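You operate a simulated robot arm through the tools that you are given. There is no shell and no other tool. Be economical: measure what you need, move in short steps, check, and stop when the job is done.

The job below is to be done with a simulated robot arm. You get a single attempt, and the scene is never put back.

Task
Tip the short cup's paint into the dish and stir it to an even lilac.
Fine: the cup goes back to its spot, the stick into the grey tray; leave the tall cup. Set down upright: short cup.

It is judged by the outcome, as a careful person would: the job done as asked, and still so three seconds after it is handed in. It fails if anything else is knocked over, pushed out of place, dropped, spilled or broken.

Robot
A 7-joint arm with a two-finger parallel gripper, fixed in place. Base frame: the origin is at the foot of the arm, x ahead of it, y to its left, z up; the work surface is at about z = 0.77. Units: m, rad, N and s.
With the tool pointing down near the work surface it reaches from about 0.34 to 0.78 m from the base axis. Its first joint turns from -2.897 to 2.897 rad. Payload 3.91 kg.
The tool frame sits at the grasp point between the pads (the TCP): z along the fingers, y along the line on which they close. The tips reach 0.03 m beyond it. The gripper opens to 0.11 m. The fingers are 0.02 m wide and 0.01 m thick; the gripper's body (0.048 by 0.112 m) begins 0.055 m behind the TCP.
Orientation is that of the tool frame in the base frame, as a unit quaternion [x, y, z, w]. With the fingers straight down and closing along the base's y, the tool's x points along the base's -x, its y along +y and its z along -z.

Tools
- The arm moves only by the tool send_rows. Its argument "targets" is a list that holds one entry, the list of rows, each a list of 7 numbers: the shift along the base's x, y, z in m, then the turn, a rotation vector about the base's x, y, z in rad, then the opening, from 0 (shut) to 1 (fully open). In form: [[[dx, dy, dz, wx, wy, wz, jaw], ...]]. A call has 1 to 20 rows; each row shifts and turns the commanded pose from where the row before left it. A row lasts 0.2 s, in which the tool goes at most 0.05 m and 0.15 rad; a call with a longer step from one row to the next is refused whole, and so is a gripper value outside its range. Where a pose cannot be reached the arm comes as near as it can. A force on the tool above 40 N (or 10 N above the force at the start of the call, whichever is more), or a blocked arm, ends the call early, and 0.2 s more pass. The fingers move at their own pace (about 0.153 m/s each) and stop on an object; they squeeze with about 42 N. The grip force told is the motor's: it shows also when the fingers shut on nothing. Time passes only in rows, and 0.2 s behind the last, so rows that do not move let the fingers close. It gives the time, the measured TCP pose, the force on the tool (base axes), the opening and the grip force at its end, in the units of the frame above (readings bear some noise), with the torque about the TCP (base axes, N m) and any sound that the robot's microphone picked up.
- Cameras (640 x 400 px; columns grow to the right, rows downward): "scene" is fixed at [0.399, 0.6533, 1.5605]; the picture's right is [-0.93, 0.38, 0.00], its down [0.35, 0.86, -0.38] and it looks along [-0.14, -0.35, -0.93] (base axes); focal length 328 px, centre (320, 200). "wrist" rides on the gripper at [0.077, 0.007, -0.114] in the tool frame; the picture's right is [-0.09, 1.00, 0.00], its down [-0.80, -0.07, -0.59] and it looks along [-0.59, -0.05, 0.80] (tool axes); focal length 270 px, centre (320, 200). There is no depth. A picture from a camera that has moved, and an enlarged one, comes with that camera's place and axes in the base frame and with its lens.
- grab_frame(camera): a new picture of that camera. It takes no simulated time.
- raise_lower(by): slides the trunk up (or, below 0, down) by that many m; the arm rides with it, the base frame stays. It gives what a move gives, with no picture.
- close_up(camera, box): a new picture of the part [left, top, right, bottom] of that camera's present view, enlarged. It takes no simulated time.
- close_job(): hands the job in; it is judged then, once.

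Go step by step. Nothing tells you positions but the pictures and the camera data: compare them with the known pose of the tool, close in by small moves and look again before you grip or let go. The budget is 120 turns and 64 pictures, counting those below and the enlarged ones. Unless the task says otherwise, let go and move clear before handing in, and close with one line.

The tools are called after ">>>" as a command line: name --argument value ..., lists and objects as JSON in quotes. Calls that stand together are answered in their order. send_rows: Moves the arm, as the interface text tells. Its arguments: {"type":"object","properties":{"targets":{"type":"array"}},"required":["targets"]} The other tools are called the same way: raise_lower (by) slides the trunk up or down; grab_frame (camera) takes a picture; close_up (camera, box) takes an enlarged picture of a part of a camera's view; close_job () hands the job in.

At the start:

```text
time_s: 0.0
eef_pos: [0.098, 0.4522, 1.1304]
tool_rot: [0.0, 1.0, -0.001, 0.0]
ft_force: [0.4, -0.3, 0.3]
wrist_torque: [-0.03, -0.01, 0.01]
width: 0.1104
grasp_force: 0.1
trunk travel left (down, up): [-0.575, 0.035]
```

scene: 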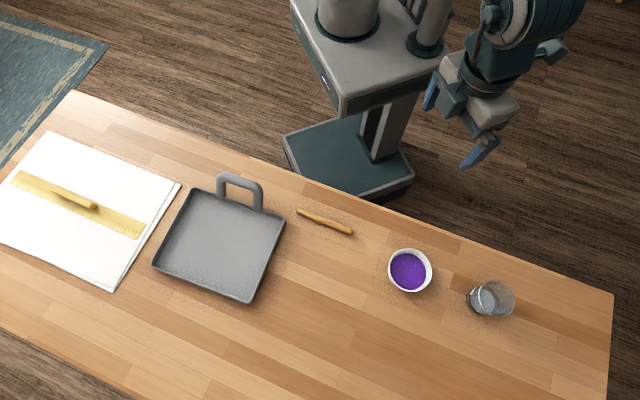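
wrist: 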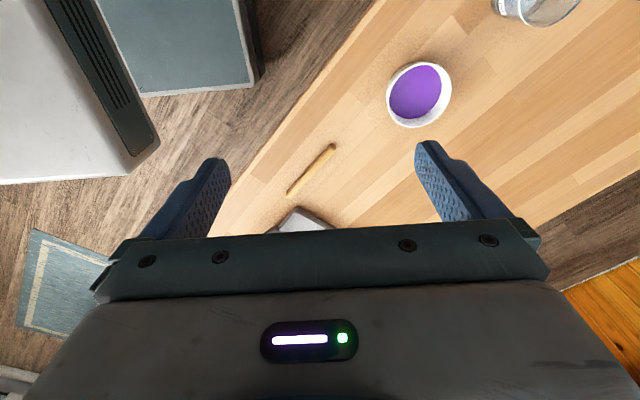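

I see a dish with purple paint, one or two clear cups beside it, a stick and a grey tray. I'll zoom in to tell the cups apart.

>>> close_up --camera "scene" --box '[360, 220, 560, 345]'

>>> close_up --camera "scene" --box '[140, 160, 380, 310]'

>>> close_up --camera "wrist" --box '[360, 0, 640, 175]'

```text
3.20 times, centred on (460, 282) of scene
camera zoom: at [0.399, 0.6533, 1.5605], right [-0.93, 0.38, 0.0], down [0.35, 0.86, -0.38], along [-0.14, -0.35, -0.93], focal length 1048 px, centre (-128, -64)
```

zoom: 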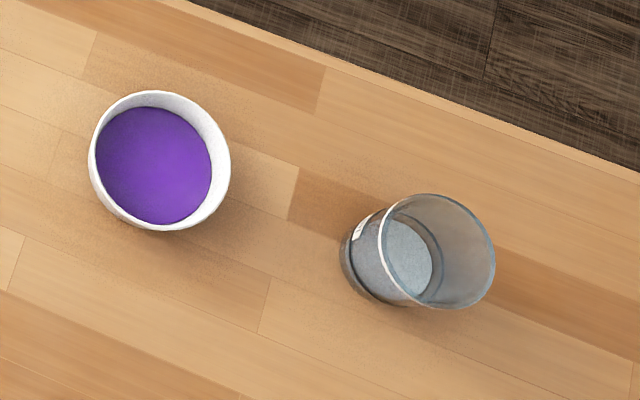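

```text
2.67 times, centred on (260, 235) of scene
camera zoom: at [0.399, 0.6533, 1.5605], right [-0.93, 0.38, 0.0], down [0.35, 0.86, -0.38], along [-0.14, -0.35, -0.93], focal length 874 px, centre (480, 107)
```

zoom: 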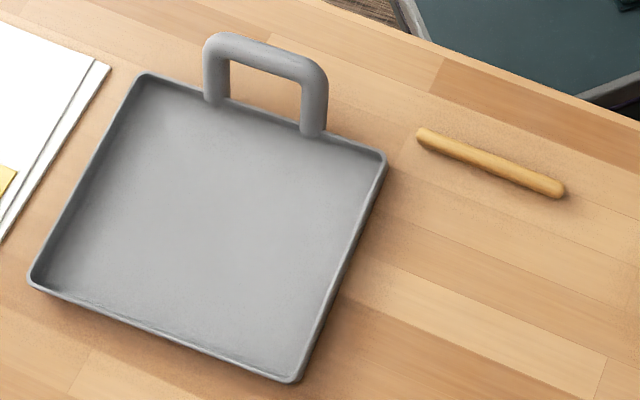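

```text
2.29 times, centred on (500, 88) of wrist
camera zoom: at [0.0204, 0.4591, 1.2449], right [0.09, 1.0, 0.0], down [0.8, -0.07, 0.59], along [0.59, -0.05, -0.8], focal length 618 px, centre (-91, 457)
```

zoom: 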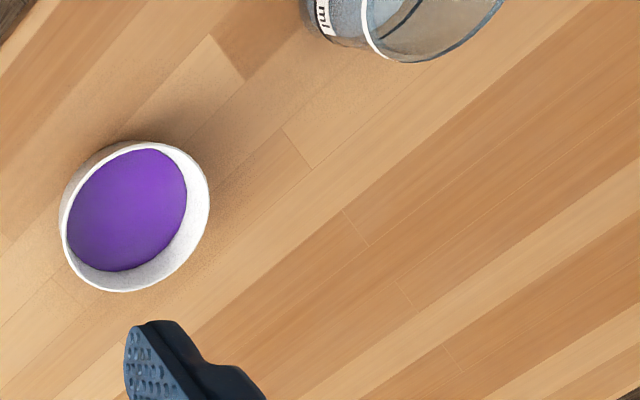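

The clear cup stands near (0.04, 0.73) and the dish near (0.16, 0.61), but I see only one cup. I'll turn the wrist camera toward them for a side view before deciding which cup is which.

>>> send_rows --targets '[[[0, -0.01, 0, 0, 0, 0.15, 1], [0, -0.01, 0, 0, 0, 0.15, 1], [0, -0.01, 0, 0, 0, 0.15, 1], [0, -0.01, 0, 0, 0, 0.15, 1], [0, 0, 0, 0, 0, 0.15, 1], [0, 0, 0, 0, 0, 0.15, 1], [0, 0, 0, 0, 0, 0.15, 1], [0, 0, 0, 0, 0, 0.15, 1], [0, 0, 0, 0, 0, 0.15, 1], [0, 0, 0, 0, 0, 0.15, 1]]]'

>>> grab_frame --camera "wrist"

>>> grab_frame --camera "scene"

```text
time_s: 2.2
eef_pos: [0.0966, 0.4132, 1.1296]
tool_rot: [-0.682, 0.732, 0.0, 0.0]
ft_force: [-0.7, 0.6, 0.5]
wrist_torque: [-0.03, -0.01, 0.06]
width: 0.1097
grasp_force: 0.1
trunk travel left (down, up): [-0.575, 0.035]
```

```text
58 pictures are left
camera wrist: at [0.0854, 0.336, 1.2448], right [-0.99, 0.16, 0.0], down [0.13, 0.79, 0.59], along [0.09, 0.59, -0.8], focal length 270 px, centre (320, 200)
```

wrist: 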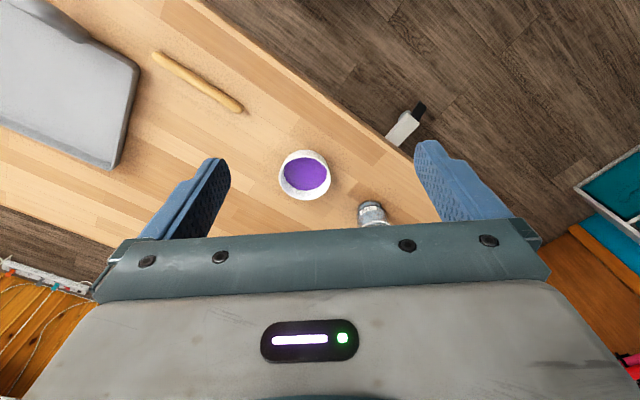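

```text
57 pictures are left
```

scene: 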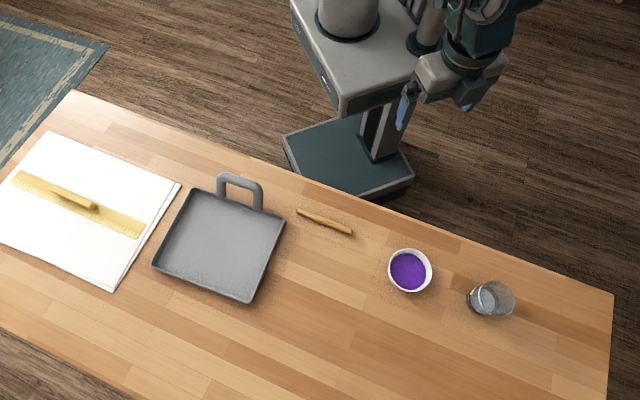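

The white-black piece at the table edge is a table leg. I'll zoom on the cup.

>>> close_up --camera "wrist" --box '[260, 130, 420, 230]'

>>> close_up --camera "scene" --box '[450, 270, 530, 320]'

```text
4.00 times, centred on (340, 180) of wrist
camera zoom: at [0.0854, 0.336, 1.2448], right [-0.99, 0.16, 0.0], down [0.13, 0.79, 0.59], along [0.09, 0.59, -0.8], focal length 1081 px, centre (240, 280)
```

zoom: 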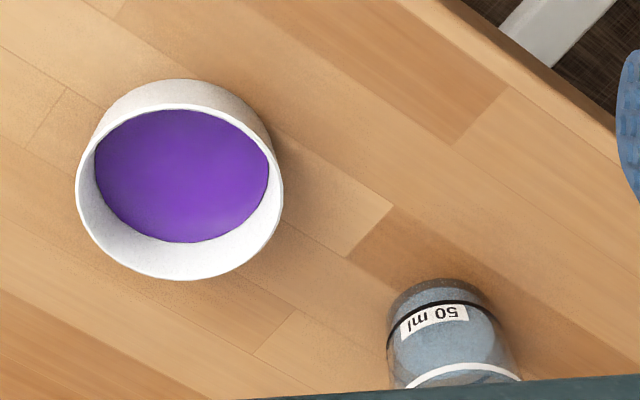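

```text
8.00 times, centred on (490, 295) of scene
camera zoom: at [0.399, 0.6533, 1.5605], right [-0.93, 0.38, 0.0], down [0.35, 0.86, -0.38], along [-0.14, -0.35, -0.93], focal length 2621 px, centre (-1040, -560)
```

zoom: 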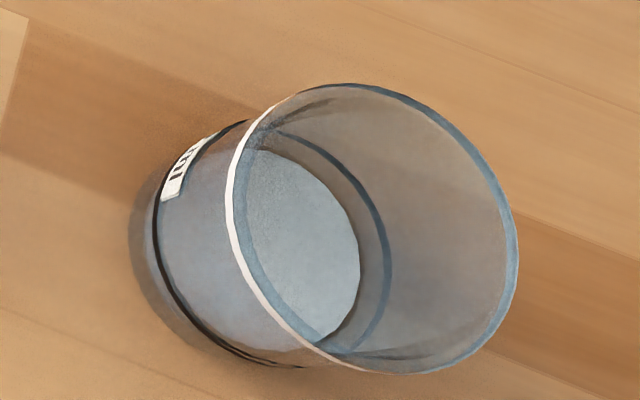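

Only a "50 ml" cup shows, so I'll tilt the tool to look farther out across the table for another one.

>>> send_rows --targets '[[[0, 0, 0, 0.15, 0, 0, 1], [0, 0, 0, 0.15, 0, 0, 1], [0, 0, 0, 0.15, 0, 0, 1], [0, 0, 0, 0.15, 0, 0, 1], [0, 0, 0, 0.15, 0, 0, 1]]]'

>>> grab_frame --camera "wrist"

```text
time_s: 3.4
eef_pos: [0.0959, 0.4121, 1.1303]
tool_rot: [-0.639, 0.683, 0.26, 0.241]
ft_force: [-0.4, 0.3, 0.4]
wrist_torque: [-0.02, -0.04, -0.01]
width: 0.1098
grasp_force: 0.0
trunk travel left (down, up): [-0.575, 0.035]
```

```text
54 pictures are left
camera wrist: at [0.0851, 0.2796, 1.1659], right [-0.99, 0.12, 0.1], down [0.13, 0.2, 0.97], along [0.09, 0.97, -0.21], focal length 270 px, centre (320, 200)
```

wrist: 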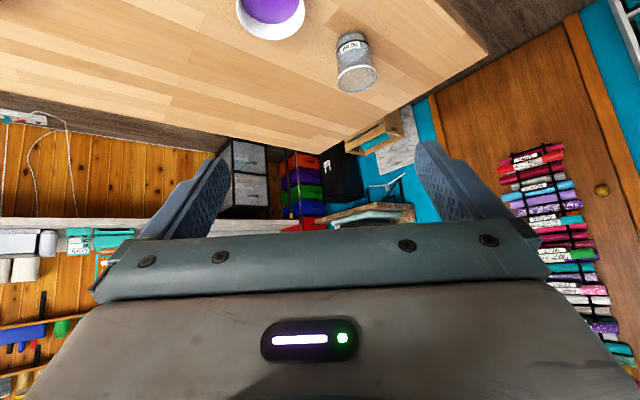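

>>> close_up --camera "wrist" --box '[310, 20, 406, 100]'

>>> close_up --camera "scene" --box '[0, 80, 200, 300]'

```text
5.00 times, centred on (358, 60) of wrist
camera zoom: at [0.0851, 0.2796, 1.1659], right [-0.99, 0.12, 0.1], down [0.13, 0.2, 0.97], along [0.09, 0.97, -0.21], focal length 1351 px, centre (130, 900)
```

zoom: 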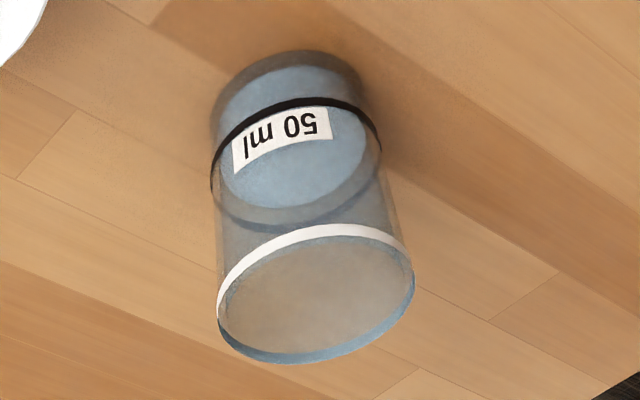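

```text
1.82 times, centred on (100, 190) of scene
camera zoom: at [0.399, 0.6533, 1.5605], right [-0.93, 0.38, 0.0], down [0.35, 0.86, -0.38], along [-0.14, -0.35, -0.93], focal length 596 px, centre (720, 218)
```

zoom: 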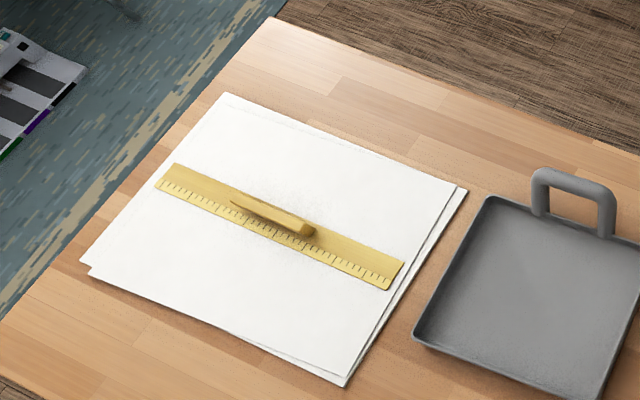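

Only one cup is on the table, a clear one marked 50 ml with pale paint, so it is the only candidate and I take it as the cup to pour. The hand is now pitched about 47°, which suits a low side grip, so I'll turn it to azimuth 60° and move to a pre-grasp point behind the cup.

>>> send_rows --targets '[[[0, 0, 0, 0, -0.0483, 0.0518, 1], [-0.012, 0.021, -0.023, 0, 0, -0.105, 1], [-0.012, 0.021, -0.023, 0, 0, -0.105, 1], [-0.012, 0.021, -0.023, 0, 0, -0.105, 1], [-0.012, 0.021, -0.023, 0, 0, -0.105, 1], [-0.012, 0.021, -0.023, 0, 0, -0.1036, 1], [-0.012, 0.021, -0.023, 0, 0, 0, 1], [-0.012, 0.021, -0.023, 0, 0, 0, 1], [-0.012, 0.021, -0.023, 0, 0, 0, 1], [-0.012, 0.021, -0.023, 0, 0, 0, 1], [-0.012, 0.021, -0.023, 0, 0, 0, 1], [0, 0, 0, 0, 0, 0, 1]]]'

>>> grab_frame --camera "wrist"

>>> grab_frame --camera "scene"

```text
time_s: 5.0
eef_pos: [0.299, 0.4377, 1.0831]
tool_rot: [-0.283, 0.869, 0.226, 0.338]
ft_force: [-0.9, 0.5, 0.1]
wrist_torque: [0.0, 0.02, -0.04]
width: 0.1101
grasp_force: 0.0
out of reach, approached as far as the arm can: row 2, 3, 4, 5
trunk travel left (down, up): [-0.575, 0.035]
stopped in row 7: the arm was blocked; the commanded pose is now the measured one
```

```text
51 pictures are left
camera wrist: at [0.1953, 0.3496, 1.1049], right [-0.59, 0.76, 0.26], down [0.26, -0.13, 0.96], along [0.76, 0.63, -0.12], focal length 270 px, centre (320, 200)
```

wrist: 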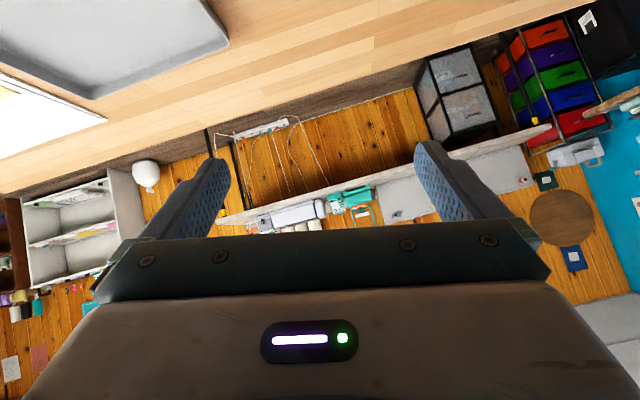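

```text
50 pictures are left
```

scene: 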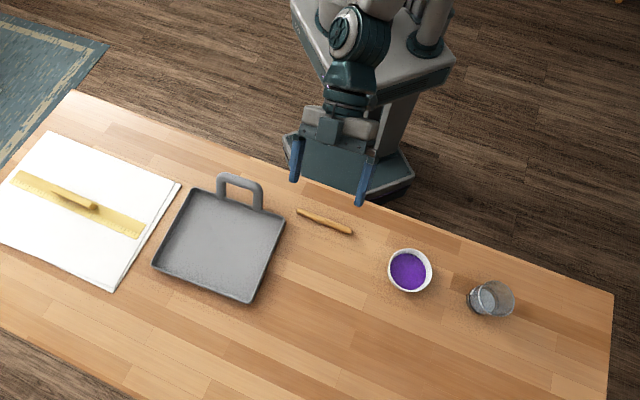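

The IK was too close to the body there and the arm drifted toward +x. From here I'll travel outward over the table, staying high, and see how it tracks.

>>> send_rows --targets '[[[0, 0.03, 0, 0, 0, 0, 1], [0, 0.03, 0, 0, 0, 0, 1], [-0.03, 0.03, 0, 0, 0, 0, 1], [-0.03, 0.03, 0, 0, 0, 0, 1], [-0.03, 0.02, 0, 0, 0, 0, 1], [-0.03, 0.02, 0, 0, 0, 0, 1], [-0.03, 0.01, 0, 0, 0, 0, 1], [-0.03, 0.01, 0, 0, 0, 0, 1], [0, 0, 0, 0, 0, 0, 1]]]'

```text
time_s: 7.0
eef_pos: [0.1185, 0.62, 1.0801]
tool_rot: [-0.285, 0.868, 0.227, 0.338]
ft_force: [0.3, -0.6, 0.4]
wrist_torque: [0.02, 0.01, -0.01]
width: 0.11
grasp_force: 0.0
trunk travel left (down, up): [-0.575, 0.035]
```

>>> send_rows --targets '[[[-0.03, 0, -0.02, -0.06, -0.038, 0.112, 1], [-0.03, 0, -0.03, -0.06, -0.038, 0.112, 1], [-0.03, 0, -0.03, -0.06, -0.038, 0.112, 1], [-0.03, 0, -0.03, 0, 0, 0, 1], [-0.022, 0, -0.02, 0, 0, 0, 1], [0, 0, 0, 0, 0, 0, 1]]]'

>>> grab_frame --camera "wrist"

```text
time_s: 8.4
eef_pos: [-0.0245, 0.6187, 0.9498]
tool_rot: [-0.469, 0.804, 0.185, 0.315]
ft_force: [-0.4, 0.4, 0.0]
wrist_torque: [-0.03, 0.0, 0.02]
width: 0.11
grasp_force: 0.1
trunk travel left (down, up): [-0.575, 0.035]
```

```text
49 pictures are left
camera wrist: at [-0.0971, 0.5058, 0.9814], right [-0.84, 0.55, 0.06], down [0.15, 0.12, 0.98], along [0.53, 0.83, -0.18], focal length 270 px, centre (320, 200)
```

wrist: 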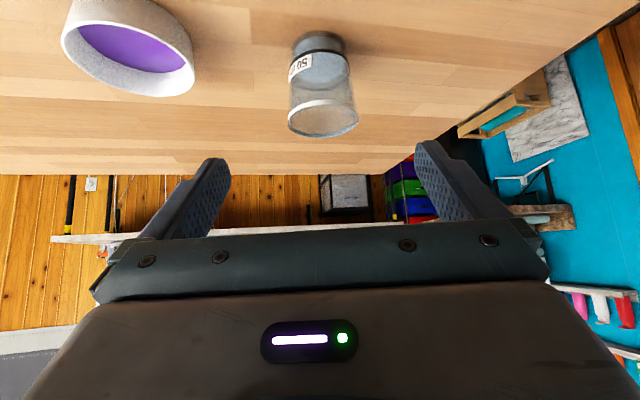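

Tracking is good and the hand is lined up with the cup (about (0.031, 0.722), 71 mm wide, rim near z = 0.854). I'll lower to grip height behind it, then check.

>>> send_rows --targets '[[[0, 0, -0.04, 0, 0, 0, 1], [0, 0, -0.04, 0, 0, 0, 1], [0, 0, -0.035, 0, 0, 0, 1], [0, 0, -0.02, 0, 0, 0, 1], [0.02, 0.035, 0, 0, 0, 0, 1], [0, 0, 0, 0, 0, 0, 1]]]'

>>> grab_frame --camera "wrist"

>>> close_up --camera "scene" --box '[380, 180, 580, 330]'

```text
time_s: 9.8
eef_pos: [-0.0046, 0.6548, 0.8156]
tool_rot: [-0.469, 0.804, 0.184, 0.316]
ft_force: [-0.6, -0.1, 0.8]
wrist_torque: [0.0, -0.03, -0.02]
width: 0.1103
grasp_force: 0.1
trunk travel left (down, up): [-0.575, 0.035]
```

```text
48 pictures are left
camera wrist: at [-0.0758, 0.5406, 0.8471], right [-0.84, 0.55, 0.06], down [0.15, 0.12, 0.98], along [0.53, 0.83, -0.18], focal length 270 px, centre (320, 200)
```

wrist: 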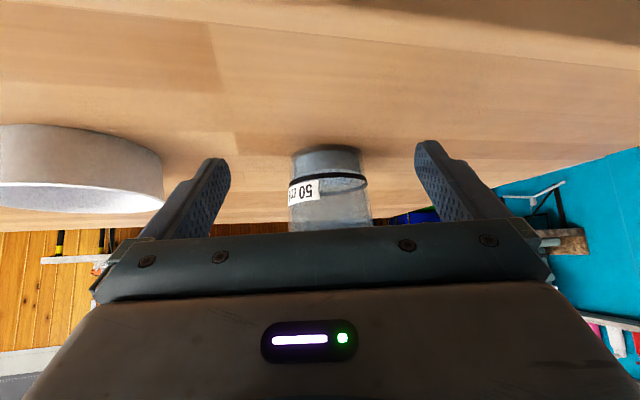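

```text
2.67 times, centred on (480, 255) of scene
camera zoom: at [0.399, 0.6533, 1.5605], right [-0.93, 0.38, 0.0], down [0.35, 0.86, -0.38], along [-0.14, -0.35, -0.93], focal length 874 px, centre (-107, 53)
```

zoom: 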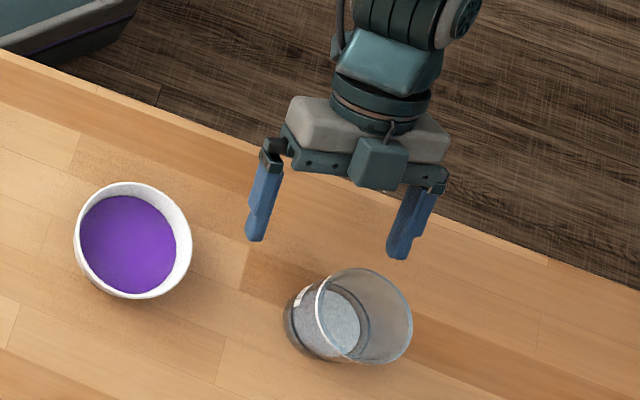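

The cup sits centrally between the fingers, a few mm to the left. I'll advance about 7 cm with that small correction and check before closing.

>>> send_rows --targets '[[[0.007, 0.016, 0, 0, 0, 0, 1], [0.009, 0.016, 0, 0, 0, 0, 1], [0.009, 0.016, 0, 0, 0, 0, 1], [0.0075, 0.016, 0, 0, 0, 0, 1], [0, 0, 0, 0, 0, 0, 1]]]'

>>> grab_frame --camera "wrist"

>>> close_up --camera "scene" --box '[420, 200, 580, 330]'

```text
time_s: 11.0
eef_pos: [0.0283, 0.7201, 0.8157]
tool_rot: [-0.467, 0.804, 0.185, 0.317]
ft_force: [0.2, 0.7, -0.2]
wrist_torque: [0.0, -0.01, -0.02]
width: 0.11
grasp_force: 0.1
trunk travel left (down, up): [-0.575, 0.035]
```

```text
46 pictures are left
camera wrist: at [-0.0436, 0.6052, 0.8475], right [-0.84, 0.55, 0.06], down [0.15, 0.12, 0.98], along [0.53, 0.83, -0.18], focal length 270 px, centre (320, 200)
```

wrist: 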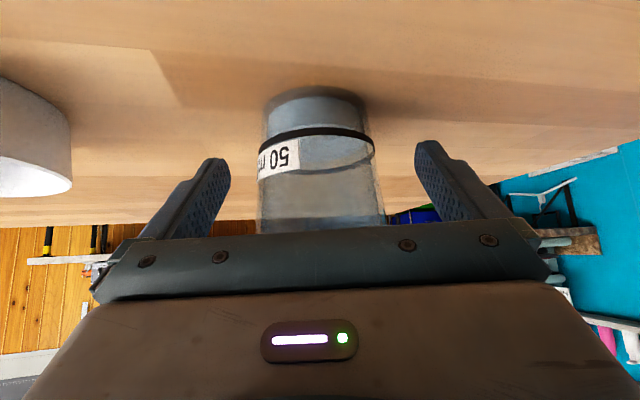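

```text
3.08 times, centred on (500, 265) of scene
camera zoom: at [0.399, 0.6533, 1.5605], right [-0.93, 0.38, 0.0], down [0.35, 0.86, -0.38], along [-0.14, -0.35, -0.93], focal length 1008 px, centre (-234, 0)
```

zoom: 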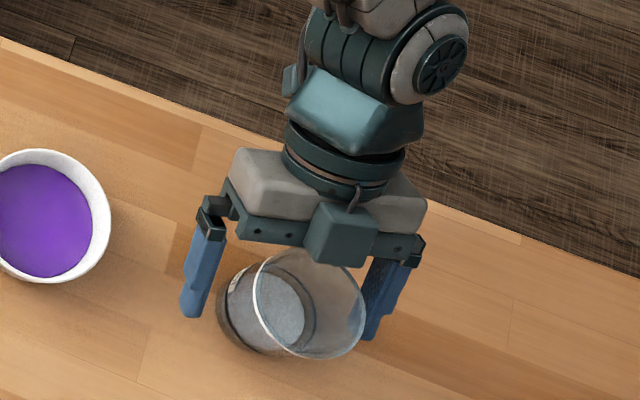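

The cup axis still looks about 1 cm ahead of the grasp point, so I'll nudge forward 1 cm and close gently.

>>> send_rows --targets '[[[0.005, 0.0087, 0, 0, 0, 0, 1], [0, 0, 0, 0, 0, 0, 0.8], [0, 0, 0, 0, 0, 0, 0.7], [0, 0, 0, 0, 0, 0, 0.6], [0, 0, 0, 0, 0, 0, 0.5], [0, 0, 0, 0, 0, 0, 0.5], [0, 0, 0, 0, 0, 0, 0.5]]]'

>>> grab_frame --camera "wrist"

```text
time_s: 12.6
eef_pos: [0.0327, 0.7282, 0.8158]
tool_rot: [-0.469, 0.804, 0.184, 0.316]
ft_force: [-0.5, 0.0, -0.1]
wrist_torque: [0.0, 0.01, 0.01]
width: 0.0668
grasp_force: 42.6
trunk travel left (down, up): [-0.575, 0.035]
```

```text
44 pictures are left
camera wrist: at [-0.0386, 0.6134, 0.8476], right [-0.84, 0.55, 0.06], down [0.15, 0.12, 0.98], along [0.53, 0.83, -0.18], focal length 270 px, centre (320, 200)
```

wrist: 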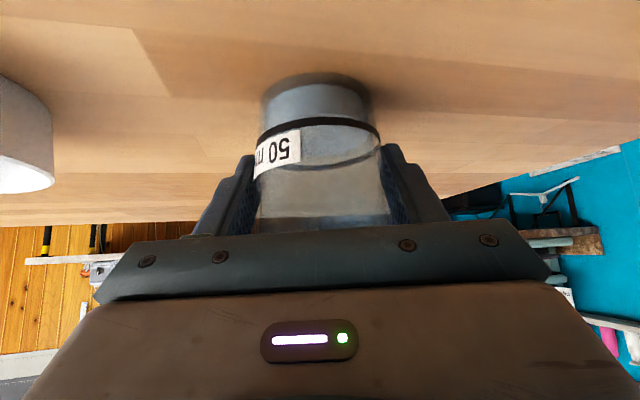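

The cup is held (66.8 mm, 42 N) at TCP (0.033, 0.728, 0.816). I'll lift slowly and carry it level to beside the dish.

>>> send_rows --targets '[[[0, 0, 0.01, 0, 0, 0, 0.4], [0, 0, 0.02, 0, 0, 0, 0.4], [0, 0, 0.02, 0, 0, 0, 0.4], [0, 0, 0.02, 0, 0, 0, 0.4], [0, 0, 0.02, 0, 0, 0, 0.4], [0, 0, 0.02, 0, 0, 0, 0.4], [0, 0, 0.01, 0, 0, 0, 0.4], [0.006, -0.008, 0, 0, 0, 0, 0.4], [0.011, -0.015, 0, 0, 0, 0, 0.4], [0.011, -0.015, 0, 0, 0, 0, 0.4], [0.011, -0.015, 0, 0, 0, 0, 0.4], [0.011, -0.015, 0, 0, 0, 0, 0.4], [0.01, -0.013, 0, 0, 0, 0, 0.4], [0.006, -0.008, 0, 0, 0, 0, 0.4], [0, 0, 0, 0, 0, 0, 0.4]]]'

>>> grab_frame --camera "scene"

>>> grab_frame --camera "wrist"

```text
time_s: 15.8
eef_pos: [0.1, 0.6366, 0.9356]
tool_rot: [-0.468, 0.805, 0.183, 0.316]
ft_force: [-0.5, 0.1, -0.7]
wrist_torque: [0.03, -0.02, -0.02]
width: 0.0666
grasp_force: 42.1
trunk travel left (down, up): [-0.575, 0.035]
```

```text
43 pictures are left
```

scene: 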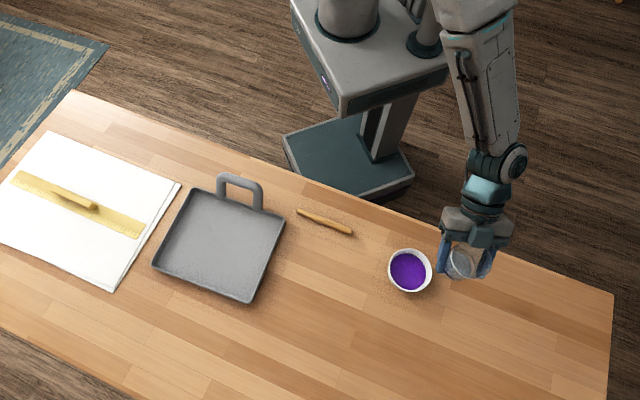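

```text
42 pictures are left
camera wrist: at [0.0276, 0.5237, 0.9672], right [-0.83, 0.55, 0.06], down [0.15, 0.12, 0.98], along [0.53, 0.83, -0.18], focal length 270 px, centre (320, 200)
```

wrist: 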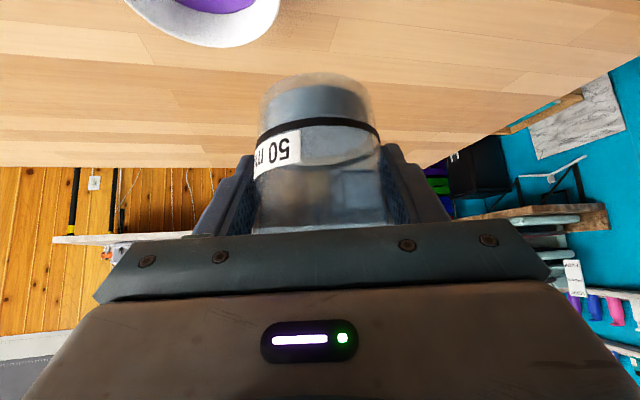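

The cup is held level beside the dish. I'll start tilting toward the dish, to about 50°, and check that the arm follows.

>>> send_rows --targets '[[[0, 0, 0, 0.05, 0.0866, 0, 0.4], [0, 0, 0, 0.06, 0.104, 0, 0.4], [0, 0, 0, 0.06, 0.104, 0, 0.4], [0, 0, 0, 0.06, 0.104, 0, 0.4], [0, 0, 0, 0.06, 0.104, 0, 0.4], [0, 0, 0, 0.06, 0.104, 0, 0.4], [0, 0, 0, 0.06, 0.104, 0, 0.4], [0, 0, 0, 0, 0, 0, 0.4]]]'

>>> grab_frame --camera "scene"

>>> grab_frame --camera "wrist"

```text
time_s: 17.6
eef_pos: [0.0984, 0.6385, 0.9351]
tool_rot: [-0.302, 0.81, 0.492, 0.106]
ft_force: [0.4, -0.4, -0.9]
wrist_torque: [-0.01, 0.02, 0.02]
width: 0.067
grasp_force: 42.3
trunk travel left (down, up): [-0.575, 0.035]
```

```text
41 pictures are left
```

scene: 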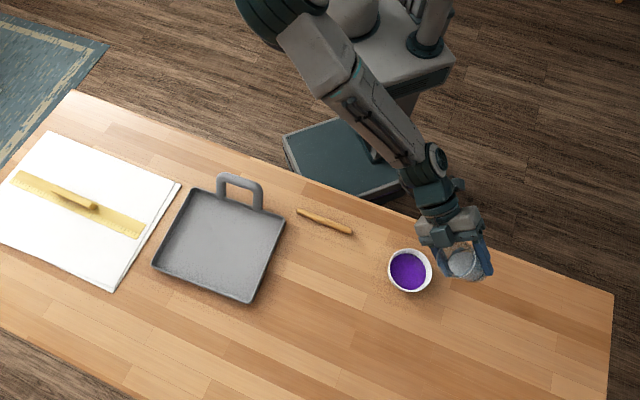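

```text
40 pictures are left
camera wrist: at [0.0485, 0.512, 0.9621], right [-0.52, 0.37, 0.77], down [0.75, -0.23, 0.62], along [0.4, 0.9, -0.16], focal length 270 px, centre (320, 200)
```

wrist: 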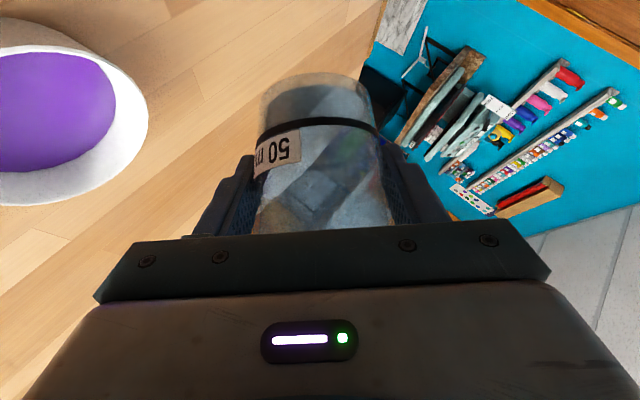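

Tracking is fine and the lip is over the dish's near side. I'll tilt on to about 70° slowly, with a small drop.

>>> send_rows --targets '[[[0.001, 0, -0.008, 0.04, 0.07, 0, 0.4], [0.001, 0, -0.008, 0.04, 0.07, 0, 0.4], [0.001, -0.001, -0.008, 0.04, 0.07, 0, 0.4], [0.001, -0.001, -0.004, 0.04, 0.07, 0, 0.4], [0.001, -0.001, 0, 0.04, 0.07, 0, 0.4], [0, 0, 0, 0, 0, 0, 0.4], [0, 0, 0, 0, 0, 0, 0.4]]]'

>>> close_up --camera "scene" --box '[370, 200, 530, 310]'

```text
time_s: 19.2
eef_pos: [0.1046, 0.6347, 0.9079]
tool_rot: [-0.2, 0.763, 0.615, -0.007]
ft_force: [-0.6, 0.4, -0.5]
wrist_torque: [0.05, -0.04, -0.01]
width: 0.0667
grasp_force: 41.7
trunk travel left (down, up): [-0.575, 0.035]
```

```text
3.64 times, centred on (450, 255) of scene
camera zoom: at [0.399, 0.6533, 1.5605], right [-0.93, 0.38, 0.0], down [0.35, 0.86, -0.38], along [-0.14, -0.35, -0.93], focal length 1191 px, centre (-153, 0)
```

zoom: 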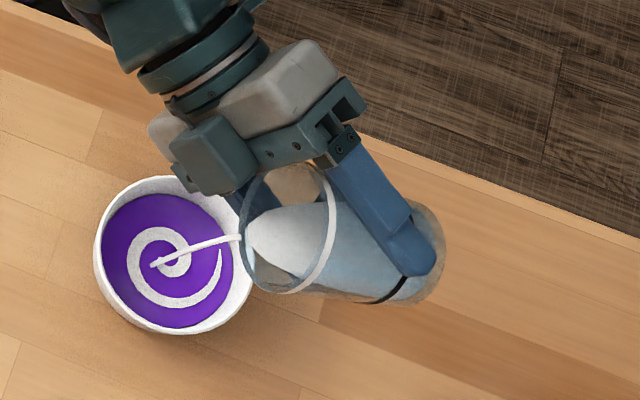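

White paint is streaming into the centre of the dish. I'll keep tilting slowly while tracking the lip.

>>> send_rows --targets '[[[0.001, -0.0005, 0.002, 0.03, 0.052, 0, 0.4], [0.001, -0.0005, 0.003, 0.03, 0.052, 0, 0.4], [0.002, -0.001, 0.003, 0.03, 0.052, 0, 0.4], [0.002, -0.001, 0.003, 0.03, 0.052, 0, 0.4], [0.002, -0.001, 0.003, 0.03, 0.052, 0, 0.4], [0.002, -0.001, 0.003, 0.03, 0.052, 0, 0.4], [0, 0, 0, 0, 0, 0, 0.4], [0, 0, 0, 0, 0, 0, 0.4]]]'

>>> close_up --camera "scene" --box '[370, 200, 530, 310]'

```text
time_s: 21.0
eef_pos: [0.1148, 0.6303, 0.9256]
tool_rot: [-0.102, 0.694, 0.705, -0.107]
ft_force: [0.0, 0.0, 0.1]
wrist_torque: [-0.03, 0.03, 0.01]
width: 0.0667
grasp_force: 41.8
trunk travel left (down, up): [-0.575, 0.035]
```

```text
3.64 times, centred on (450, 255) of scene
camera zoom: at [0.399, 0.6533, 1.5605], right [-0.93, 0.38, 0.0], down [0.35, 0.86, -0.38], along [-0.14, -0.35, -0.93], focal length 1191 px, centre (-153, 0)
```

zoom: 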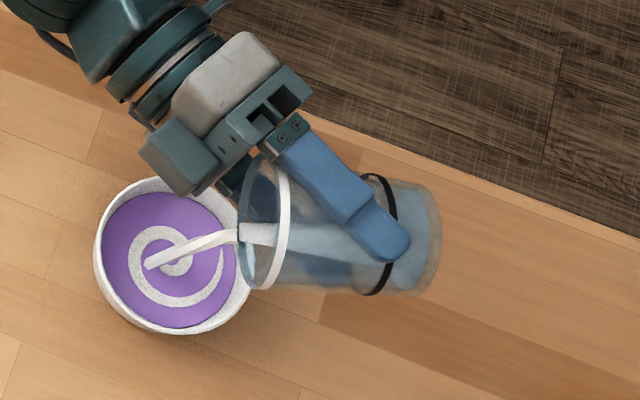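

Nearly all the paint is out. I'll tilt a bit more and wait for it to drain.

>>> send_rows --targets '[[[0.001, -0.001, 0.003, 0.04, 0.07, 0, 0.4], [0.003, -0.0015, 0.004, 0.04, 0.07, 0, 0.4], [0.003, -0.0015, 0.004, 0.04, 0.07, 0, 0.4], [0.003, -0.0015, 0.004, 0.03, 0.052, 0, 0.4], [0, 0, 0, 0, 0, 0, 0.4], [0, 0, 0, 0, 0, 0, 0.4], [0, 0, 0, 0, 0, 0, 0.4], [0, 0, 0, 0, 0, 0, 0.4], [0, 0, 0, 0, 0, 0, 0.4], [0, 0, 0, 0, 0, 0, 0.4]]]'

>>> close_up --camera "scene" --box '[370, 200, 530, 310]'

```text
time_s: 23.2
eef_pos: [0.1243, 0.625, 0.938]
tool_rot: [-0.017, 0.62, 0.761, -0.189]
ft_force: [0.2, -0.1, 0.4]
wrist_torque: [0.02, -0.02, 0.02]
width: 0.0664
grasp_force: 41.9
trunk travel left (down, up): [-0.575, 0.035]
```

```text
3.64 times, centred on (450, 255) of scene
camera zoom: at [0.399, 0.6533, 1.5605], right [-0.93, 0.38, 0.0], down [0.35, 0.86, -0.38], along [-0.14, -0.35, -0.93], focal length 1191 px, centre (-153, 0)
```

zoom: 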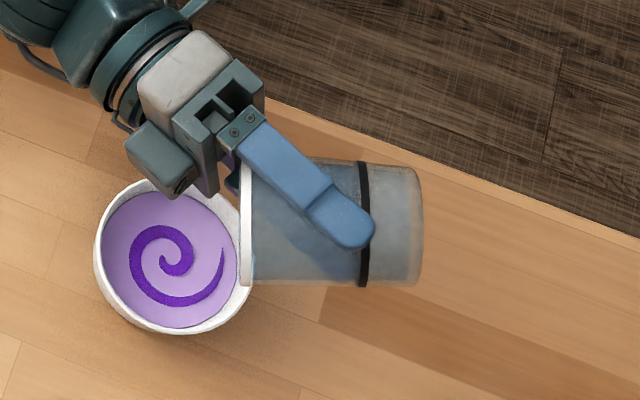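

The cup is empty and the dish shows lilac with a dark swirl still to stir in. I'll right the cup while carrying it back above its spot.

>>> send_rows --targets '[[[0, 0, 0, -0.0671, -0.1168, 0, 0.4], [0, 0, 0, -0.0671, -0.1168, 0, 0.4], [0, 0, 0, -0.0671, -0.1168, 0, 0.4], [-0.008, 0.005, 0, -0.0671, -0.1168, 0, 0.4], [-0.008, 0.009, 0, -0.0671, -0.1168, 0, 0.4], [-0.008, 0.009, 0, -0.0671, -0.1168, 0, 0.4], [-0.008, 0.009, 0, -0.0671, -0.1168, 0, 0.4], [-0.008, 0.01, 0, -0.0671, -0.1168, 0, 0.4], [-0.008, 0.01, 0, -0.0671, -0.1168, 0, 0.4], [-0.009, 0.01, 0, -0.0671, -0.1168, 0, 0.4], [-0.009, 0.01, 0, -0.0671, -0.1168, 0, 0.4], [-0.009, 0.01, 0, -0.0671, -0.1168, 0, 0.4], [-0.009, 0.011, 0, -0.0671, -0.1168, 0, 0.4], [-0.0076, 0.0102, 0, -0.0671, -0.1168, 0, 0.4], [0, 0, 0, 0, 0, 0, 0.4], [0, 0, 0, 0, 0, 0, 0.4]]]'

>>> grab_frame --camera "wrist"

```text
time_s: 26.2
eef_pos: [0.2032, 0.7057, 0.9328]
tool_rot: [-0.363, 0.858, 0.175, 0.318]
ft_force: [-0.3, 0.0, 1.0]
wrist_torque: [0.0, 0.02, -0.01]
width: 0.0671
grasp_force: 41.7
out of reach, approached as far as the arm can: row 13
trunk travel left (down, up): [-0.575, 0.035]
stopped in row 14: the arm was blocked; the commanded pose is now the measured one
```

```text
36 pictures are left
camera wrist: at [0.1105, 0.6102, 0.9658], right [-0.69, 0.72, 0.13], down [0.23, 0.05, 0.97], along [0.69, 0.7, -0.2], focal length 270 px, centre (320, 200)
```

wrist: 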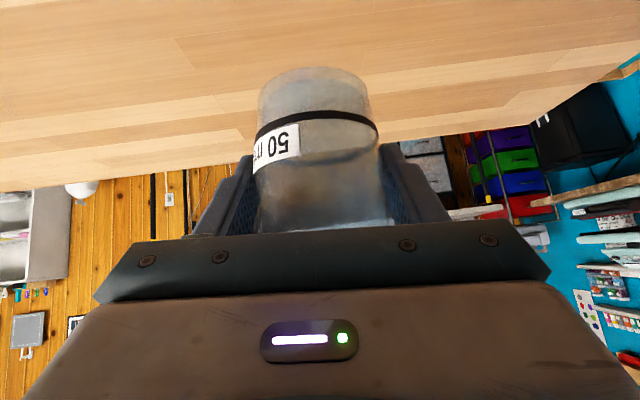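

The arm took another elbow branch and stopped near (0.20, 0.71), with the cup upright and held. I'll carry it from here back above its spot, restoring the grasp orientation.

>>> send_rows --targets '[[[-0.015, -0.005, 0, 0, 0, 0, 0.4], [-0.018, -0.005, 0, 0, 0, 0, 0.4], [-0.02, 0, 0, -0.0055, -0.0097, 0.038, 0.4], [-0.02, 0, 0, -0.0055, -0.0097, 0.038, 0.4], [-0.02, 0, 0, -0.0055, -0.0097, 0.038, 0.4], [-0.02, 0, 0, -0.0055, -0.0097, 0.038, 0.4], [-0.02, 0.01, 0, -0.0055, -0.0097, 0.038, 0.4], [-0.02, 0.01, 0, -0.0055, -0.0097, 0.038, 0.4], [-0.0175, 0.0125, 0, 0, 0, 0, 0.4], [0, 0, 0, 0, 0, 0, 0.4]]]'

>>> grab_frame --camera "scene"

```text
time_s: 27.7
eef_pos: [0.1816, 0.6896, 0.9277]
tool_rot: [-0.386, 0.848, 0.157, 0.328]
ft_force: [-0.5, -0.8, -0.4]
wrist_torque: [-0.02, -0.01, 0.0]
width: 0.0668
grasp_force: 41.9
trunk travel left (down, up): [-0.575, 0.035]
stopped in row 7: the arm was blocked; the commanded pose is now the measured one
```

```text
35 pictures are left
```

scene: 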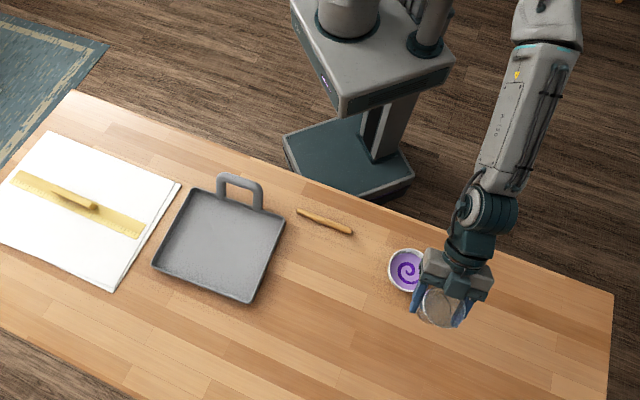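

The cup is safe but the arm seems to be mid-change between elbow branches. I'll test with slow pure −x motion.

>>> send_rows --targets '[[[-0.008, 0, 0, 0, 0, 0, 0.4], [-0.008, 0, 0, 0, 0, 0, 0.4], [-0.008, 0, 0, 0, 0, 0, 0.4], [-0.008, 0, 0, 0, 0, 0, 0.4], [0, 0, 0, 0, 0, 0, 0.4]]]'

>>> grab_frame --camera "scene"

```text
time_s: 29.1
eef_pos: [0.1974, 0.6855, 0.9373]
tool_rot: [-0.352, 0.862, 0.152, 0.333]
ft_force: [0.5, 0.1, -0.9]
wrist_torque: [0.0, 0.02, 0.01]
width: 0.0669
grasp_force: 41.8
trunk travel left (down, up): [-0.575, 0.035]
stopped in row 5: the arm was blocked; the commanded pose is now the measured one
```

```text
34 pictures are left
```

scene: 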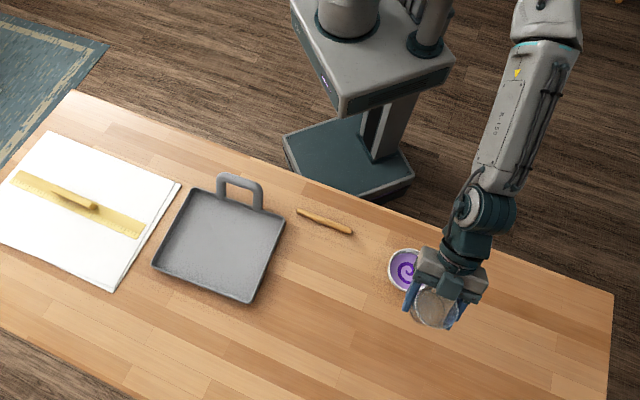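

This elbow branch hits a joint limit. I'll undo it by re-tilting the empty cup partly toward the dish, which should bring the elbow back, and then return the way I came.

>>> send_rows --targets '[[[0, 0, 0, 0.05, 0.0866, 0, 0.4], [0, 0, 0, 0.06, 0.104, 0, 0.4], [0, 0, 0, 0.06, 0.104, 0, 0.4], [0, 0, 0, 0.06, 0.104, 0, 0.4], [0, 0, 0, 0.06, 0.104, 0, 0.4], [0, 0, 0, 0.06, 0.104, 0, 0.4], [0, 0, 0, 0, 0, 0, 0.4]]]'

>>> grab_frame --camera "scene"

```text
time_s: 30.7
eef_pos: [0.1945, 0.6874, 0.9366]
tool_rot: [-0.229, 0.881, 0.397, 0.117]
ft_force: [-0.6, -1.0, 0.3]
wrist_torque: [-0.01, 0.0, -0.01]
width: 0.067
grasp_force: 42.0
trunk travel left (down, up): [-0.575, 0.035]
```

```text
33 pictures are left
```

scene: 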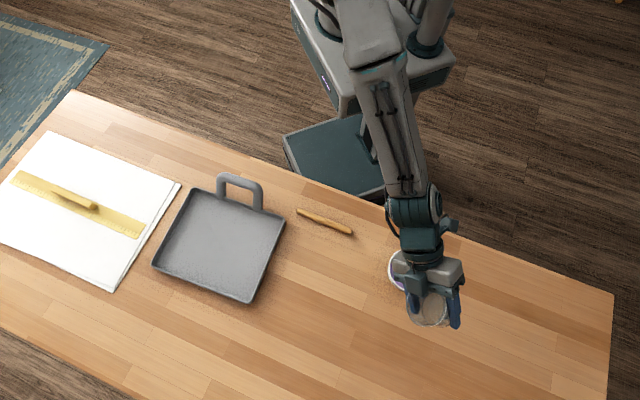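

The elbow is back. I'll move to the earlier good staging point beside the dish, then level out.

>>> send_rows --targets '[[[-0.015, -0.008, 0, 0, 0, 0, 0.4], [-0.016, -0.0085, 0, 0, 0, 0, 0.4], [-0.016, -0.0085, 0, 0, 0, 0, 0.4], [-0.016, -0.0085, 0, 0, 0, 0, 0.4], [-0.016, -0.0085, 0, 0, 0, 0, 0.4], [-0.0155, -0.0085, 0, 0, 0, 0, 0.4], [0, 0, 0, 0, 0, 0, 0.4]]]'

```text
time_s: 32.3
eef_pos: [0.0999, 0.635, 0.9363]
tool_rot: [-0.229, 0.881, 0.396, 0.118]
ft_force: [0.5, 0.1, -0.1]
wrist_torque: [0.01, 0.01, -0.01]
width: 0.0669
grasp_force: 42.1
trunk travel left (down, up): [-0.575, 0.035]
```

>>> send_rows --targets '[[[0, 0, 0, -0.0411, -0.0957, 0.0364, 0.4], [0, 0, 0, -0.0411, -0.0957, 0.0364, 0.4], [0, 0, 0, -0.0411, -0.0957, 0.0364, 0.4], [0, 0, 0, -0.0411, -0.0957, 0.0364, 0.4], [0, 0, 0, 0, 0, 0, 0.4]]]'

>>> grab_frame --camera "scene"

```text
time_s: 33.5
eef_pos: [0.1006, 0.6358, 0.938]
tool_rot: [-0.371, 0.854, 0.279, 0.235]
ft_force: [0.5, 0.8, -0.6]
wrist_torque: [-0.03, 0.02, -0.04]
width: 0.0671
grasp_force: 41.7
trunk travel left (down, up): [-0.575, 0.035]
```

```text
32 pictures are left
```

scene: 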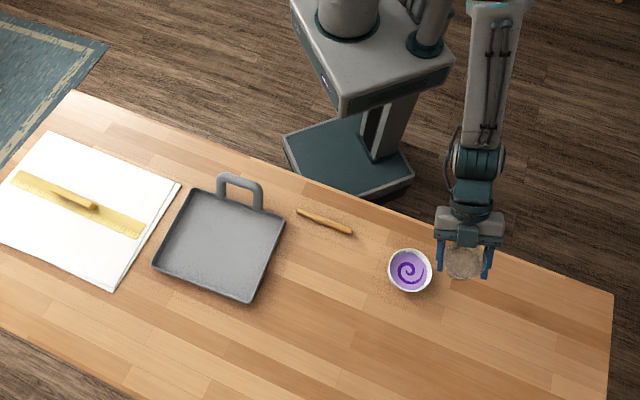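

The arm is back in a natural branch. I'll finish levelling with extra yaw so the tool points more straight along the forearm, since yaw does not matter for a round cup.

>>> send_rows --targets '[[[0, 0, 0, -0.041, -0.0957, 0.09, 0.4], [0, 0, 0, -0.041, -0.0957, 0.09, 0.4], [0, 0, 0, -0.041, -0.0957, 0.09, 0.4], [0, 0, 0, 0, 0, 0, 0.4]]]'

>>> grab_frame --camera "scene"

```text
time_s: 34.5
eef_pos: [0.1004, 0.6351, 0.937]
tool_rot: [-0.534, 0.768, 0.2, 0.291]
ft_force: [0.7, 0.2, -0.4]
wrist_torque: [0.0, -0.02, 0.0]
width: 0.067
grasp_force: 41.5
trunk travel left (down, up): [-0.575, 0.035]
```

```text
31 pictures are left
```

scene: 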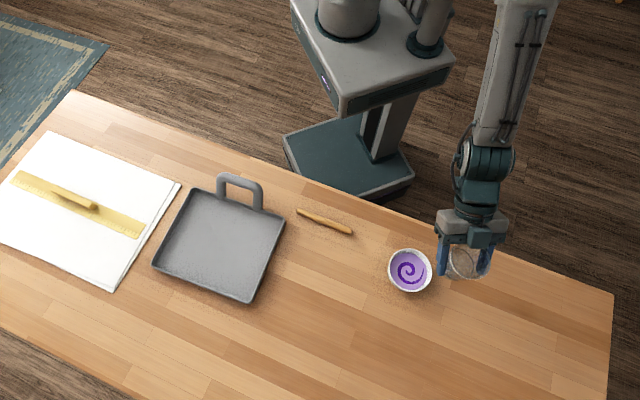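

Nearly upright (1.5° off). I'll correct that while carrying the cup back over its spot, adding a bit more yaw.

>>> send_rows --targets '[[[-0.0113, 0.0155, 0, 0.026, -0.006, 0, 0.4], [-0.0113, 0.0155, 0, 0, 0, 0.05, 0.4], [-0.0113, 0.0155, 0, 0, 0, 0.05, 0.4], [-0.0113, 0.0155, 0, 0, 0, 0.05, 0.4], [-0.0113, 0.0155, 0, 0, 0, 0.05, 0.4], [-0.0112, 0.0155, 0, 0, 0, 0.05, 0.4], [0, 0, 0, 0, 0, 0, 0.4]]]'

>>> grab_frame --camera "wrist"

```text
time_s: 36.1
eef_pos: [0.0317, 0.729, 0.9369]
tool_rot: [-0.621, 0.693, 0.245, 0.271]
ft_force: [0.8, 0.4, -1.0]
wrist_torque: [-0.01, -0.02, -0.02]
width: 0.067
grasp_force: 41.9
trunk travel left (down, up): [-0.575, 0.035]
```

```text
30 pictures are left
camera wrist: at [0.0113, 0.5964, 0.969], right [-0.98, 0.17, 0.06], down [0.09, 0.17, 0.98], along [0.16, 0.97, -0.19], focal length 270 px, centre (320, 200)
```

wrist: 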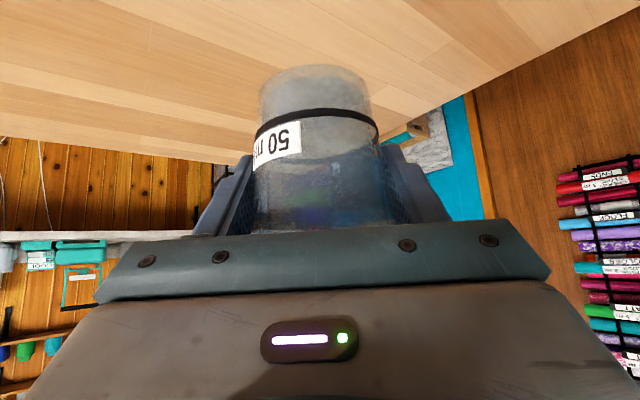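

The cup is upright over its spot. I'll lower it to just above the original grip height, then touch down slowly.

>>> send_rows --targets '[[[0.001, -0.001, -0.02, 0, 0, 0, 0.4], [0, 0, -0.03, 0, 0, 0, 0.4], [0, 0, -0.03, 0, 0, 0, 0.4], [0, 0, -0.025, 0, 0, 0, 0.4], [0, 0, -0.01, 0, 0, 0, 0.4], [0, 0, -0.003, 0, 0, 0, 0.4], [0, 0, -0.002, 0, 0, 0, 0.4], [0, 0, 0, 0, 0, 0, 0.4]]]'

>>> grab_frame --camera "wrist"

```text
time_s: 37.9
eef_pos: [0.032, 0.7288, 0.82]
tool_rot: [-0.62, 0.692, 0.247, 0.273]
ft_force: [0.7, 0.6, 15.8]
wrist_torque: [0.23, 0.26, 0.03]
width: 0.0668
grasp_force: 41.8
trunk travel left (down, up): [-0.575, 0.035]
```

```text
29 pictures are left
camera wrist: at [0.0121, 0.5956, 0.8513], right [-0.98, 0.17, 0.06], down [0.09, 0.17, 0.98], along [0.16, 0.97, -0.18], focal length 270 px, centre (320, 200)
```

wrist: 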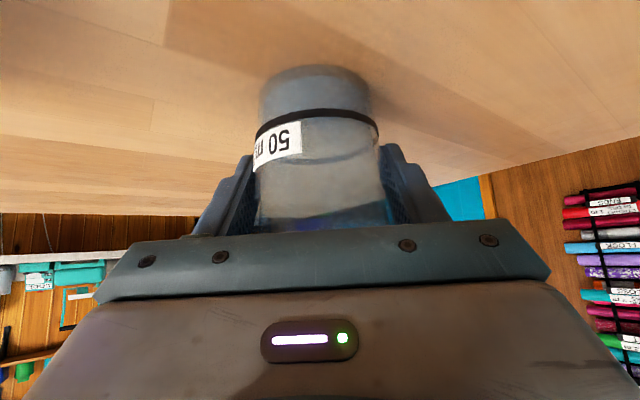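

The cup is in contact with the table. I'll ease the pressure, open, and back straight out.

>>> send_rows --targets '[[[0, 0, 0.002, 0, 0, 0, 0.4], [0, 0, 0, 0, 0, 0, 0.6], [0, 0, 0, 0, 0, 0, 0.75], [0, 0, 0, 0, 0, 0, 0.9], [0, 0, 0, 0, 0, 0, 1], [0, 0, 0, 0, 0, 0, 1], [-0.002, -0.02, 0, 0, 0, 0, 1], [-0.002, -0.03, 0, 0, 0, 0, 1], [-0.002, -0.03, 0, 0, 0, 0, 1], [0, 0, 0, 0, 0, 0, 1]]]'

>>> grab_frame --camera "wrist"

>>> grab_frame --camera "scene"

```text
time_s: 40.1
eef_pos: [0.0267, 0.6467, 0.8196]
tool_rot: [-0.62, 0.694, 0.244, 0.273]
ft_force: [0.0, 0.0, -0.5]
wrist_torque: [-0.03, -0.02, -0.01]
width: 0.11
grasp_force: 0.0
trunk travel left (down, up): [-0.575, 0.035]
```

```text
28 pictures are left
camera wrist: at [0.0061, 0.5147, 0.8511], right [-0.98, 0.17, 0.06], down [0.09, 0.17, 0.98], along [0.16, 0.97, -0.19], focal length 270 px, centre (320, 200)
```

wrist: 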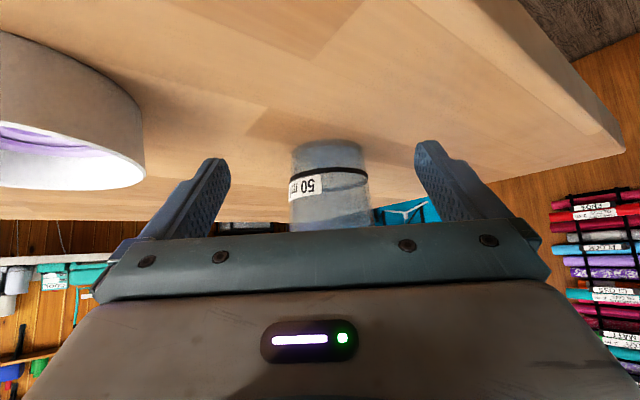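

```text
27 pictures are left
```

scene: 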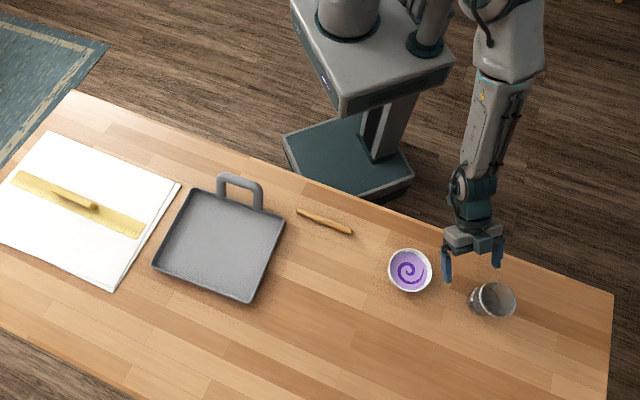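

The cup is back in place and upright. Next is the stick, lying from about (0.34, 0.37) to (0.24, 0.47); I'll raise, point the tool straight down, and yaw to grip across it near its dish-side end.

>>> send_rows --targets '[[[0, -0.01, 0.045, 0, 0, 0, 1], [0, -0.01, 0.045, 0, 0, 0, 1], [0, -0.01, 0.045, 0, 0, 0, 1], [0, -0.01, 0.045, 0, 0, 0, 1], [0.01, -0.01, 0, -0.124, 0.013, 0, 1], [0.01, -0.01, 0, -0.124, 0.013, 0, 1], [0.01, -0.01, 0, -0.124, 0.013, 0, 1], [0.01, -0.01, 0, -0.124, 0.013, 0, 1], [0.01, -0.01, 0, -0.124, 0.013, 0, 1], [0.01, -0.01, 0, -0.124, 0.013, 0, 1], [0, 0, 0, 0, 0, 0, 1]]]'

>>> send_rows --targets '[[[0.024, -0.014, 0, 0, 0, 0.129, 1], [0.024, -0.014, 0, 0, 0, 0.129, 1], [0.024, -0.014, 0, 0, 0, 0.129, 1], [0.024, -0.014, 0, 0, 0, 0.129, 1], [0.024, -0.014, 0, 0, 0, 0.129, 1], [0.024, -0.014, 0, 0, 0, 0.129, 1], [0.024, -0.014, 0, 0, 0, 0.129, 1], [0, 0, 0, 0, 0, 0, 1]]]'

>>> grab_frame --camera "wrist"

```text
time_s: 42.5
eef_pos: [0.0875, 0.5491, 0.9991]
tool_rot: [-0.667, 0.745, -0.001, 0.001]
ft_force: [-0.2, -0.8, 0.4]
wrist_torque: [-0.03, 0.0, 0.0]
width: 0.1098
grasp_force: 0.0
trunk travel left (down, up): [-0.575, 0.035]
```

```text
time_s: 44.3
eef_pos: [0.255, 0.4499, 0.9998]
tool_rot: [0.926, -0.377, 0.001, -0.002]
ft_force: [-0.1, 0.1, -0.9]
wrist_torque: [-0.02, -0.01, -0.02]
width: 0.1101
grasp_force: 0.1
trunk travel left (down, up): [-0.575, 0.035]
```

```text
26 pictures are left
camera wrist: at [0.3057, 0.3905, 1.114], right [-0.76, -0.65, 0.0], down [-0.52, 0.61, 0.6], along [-0.39, 0.45, -0.8], focal length 270 px, centre (320, 200)
```

wrist: 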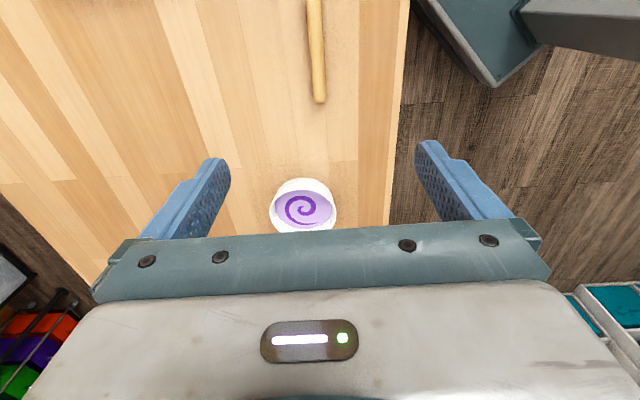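

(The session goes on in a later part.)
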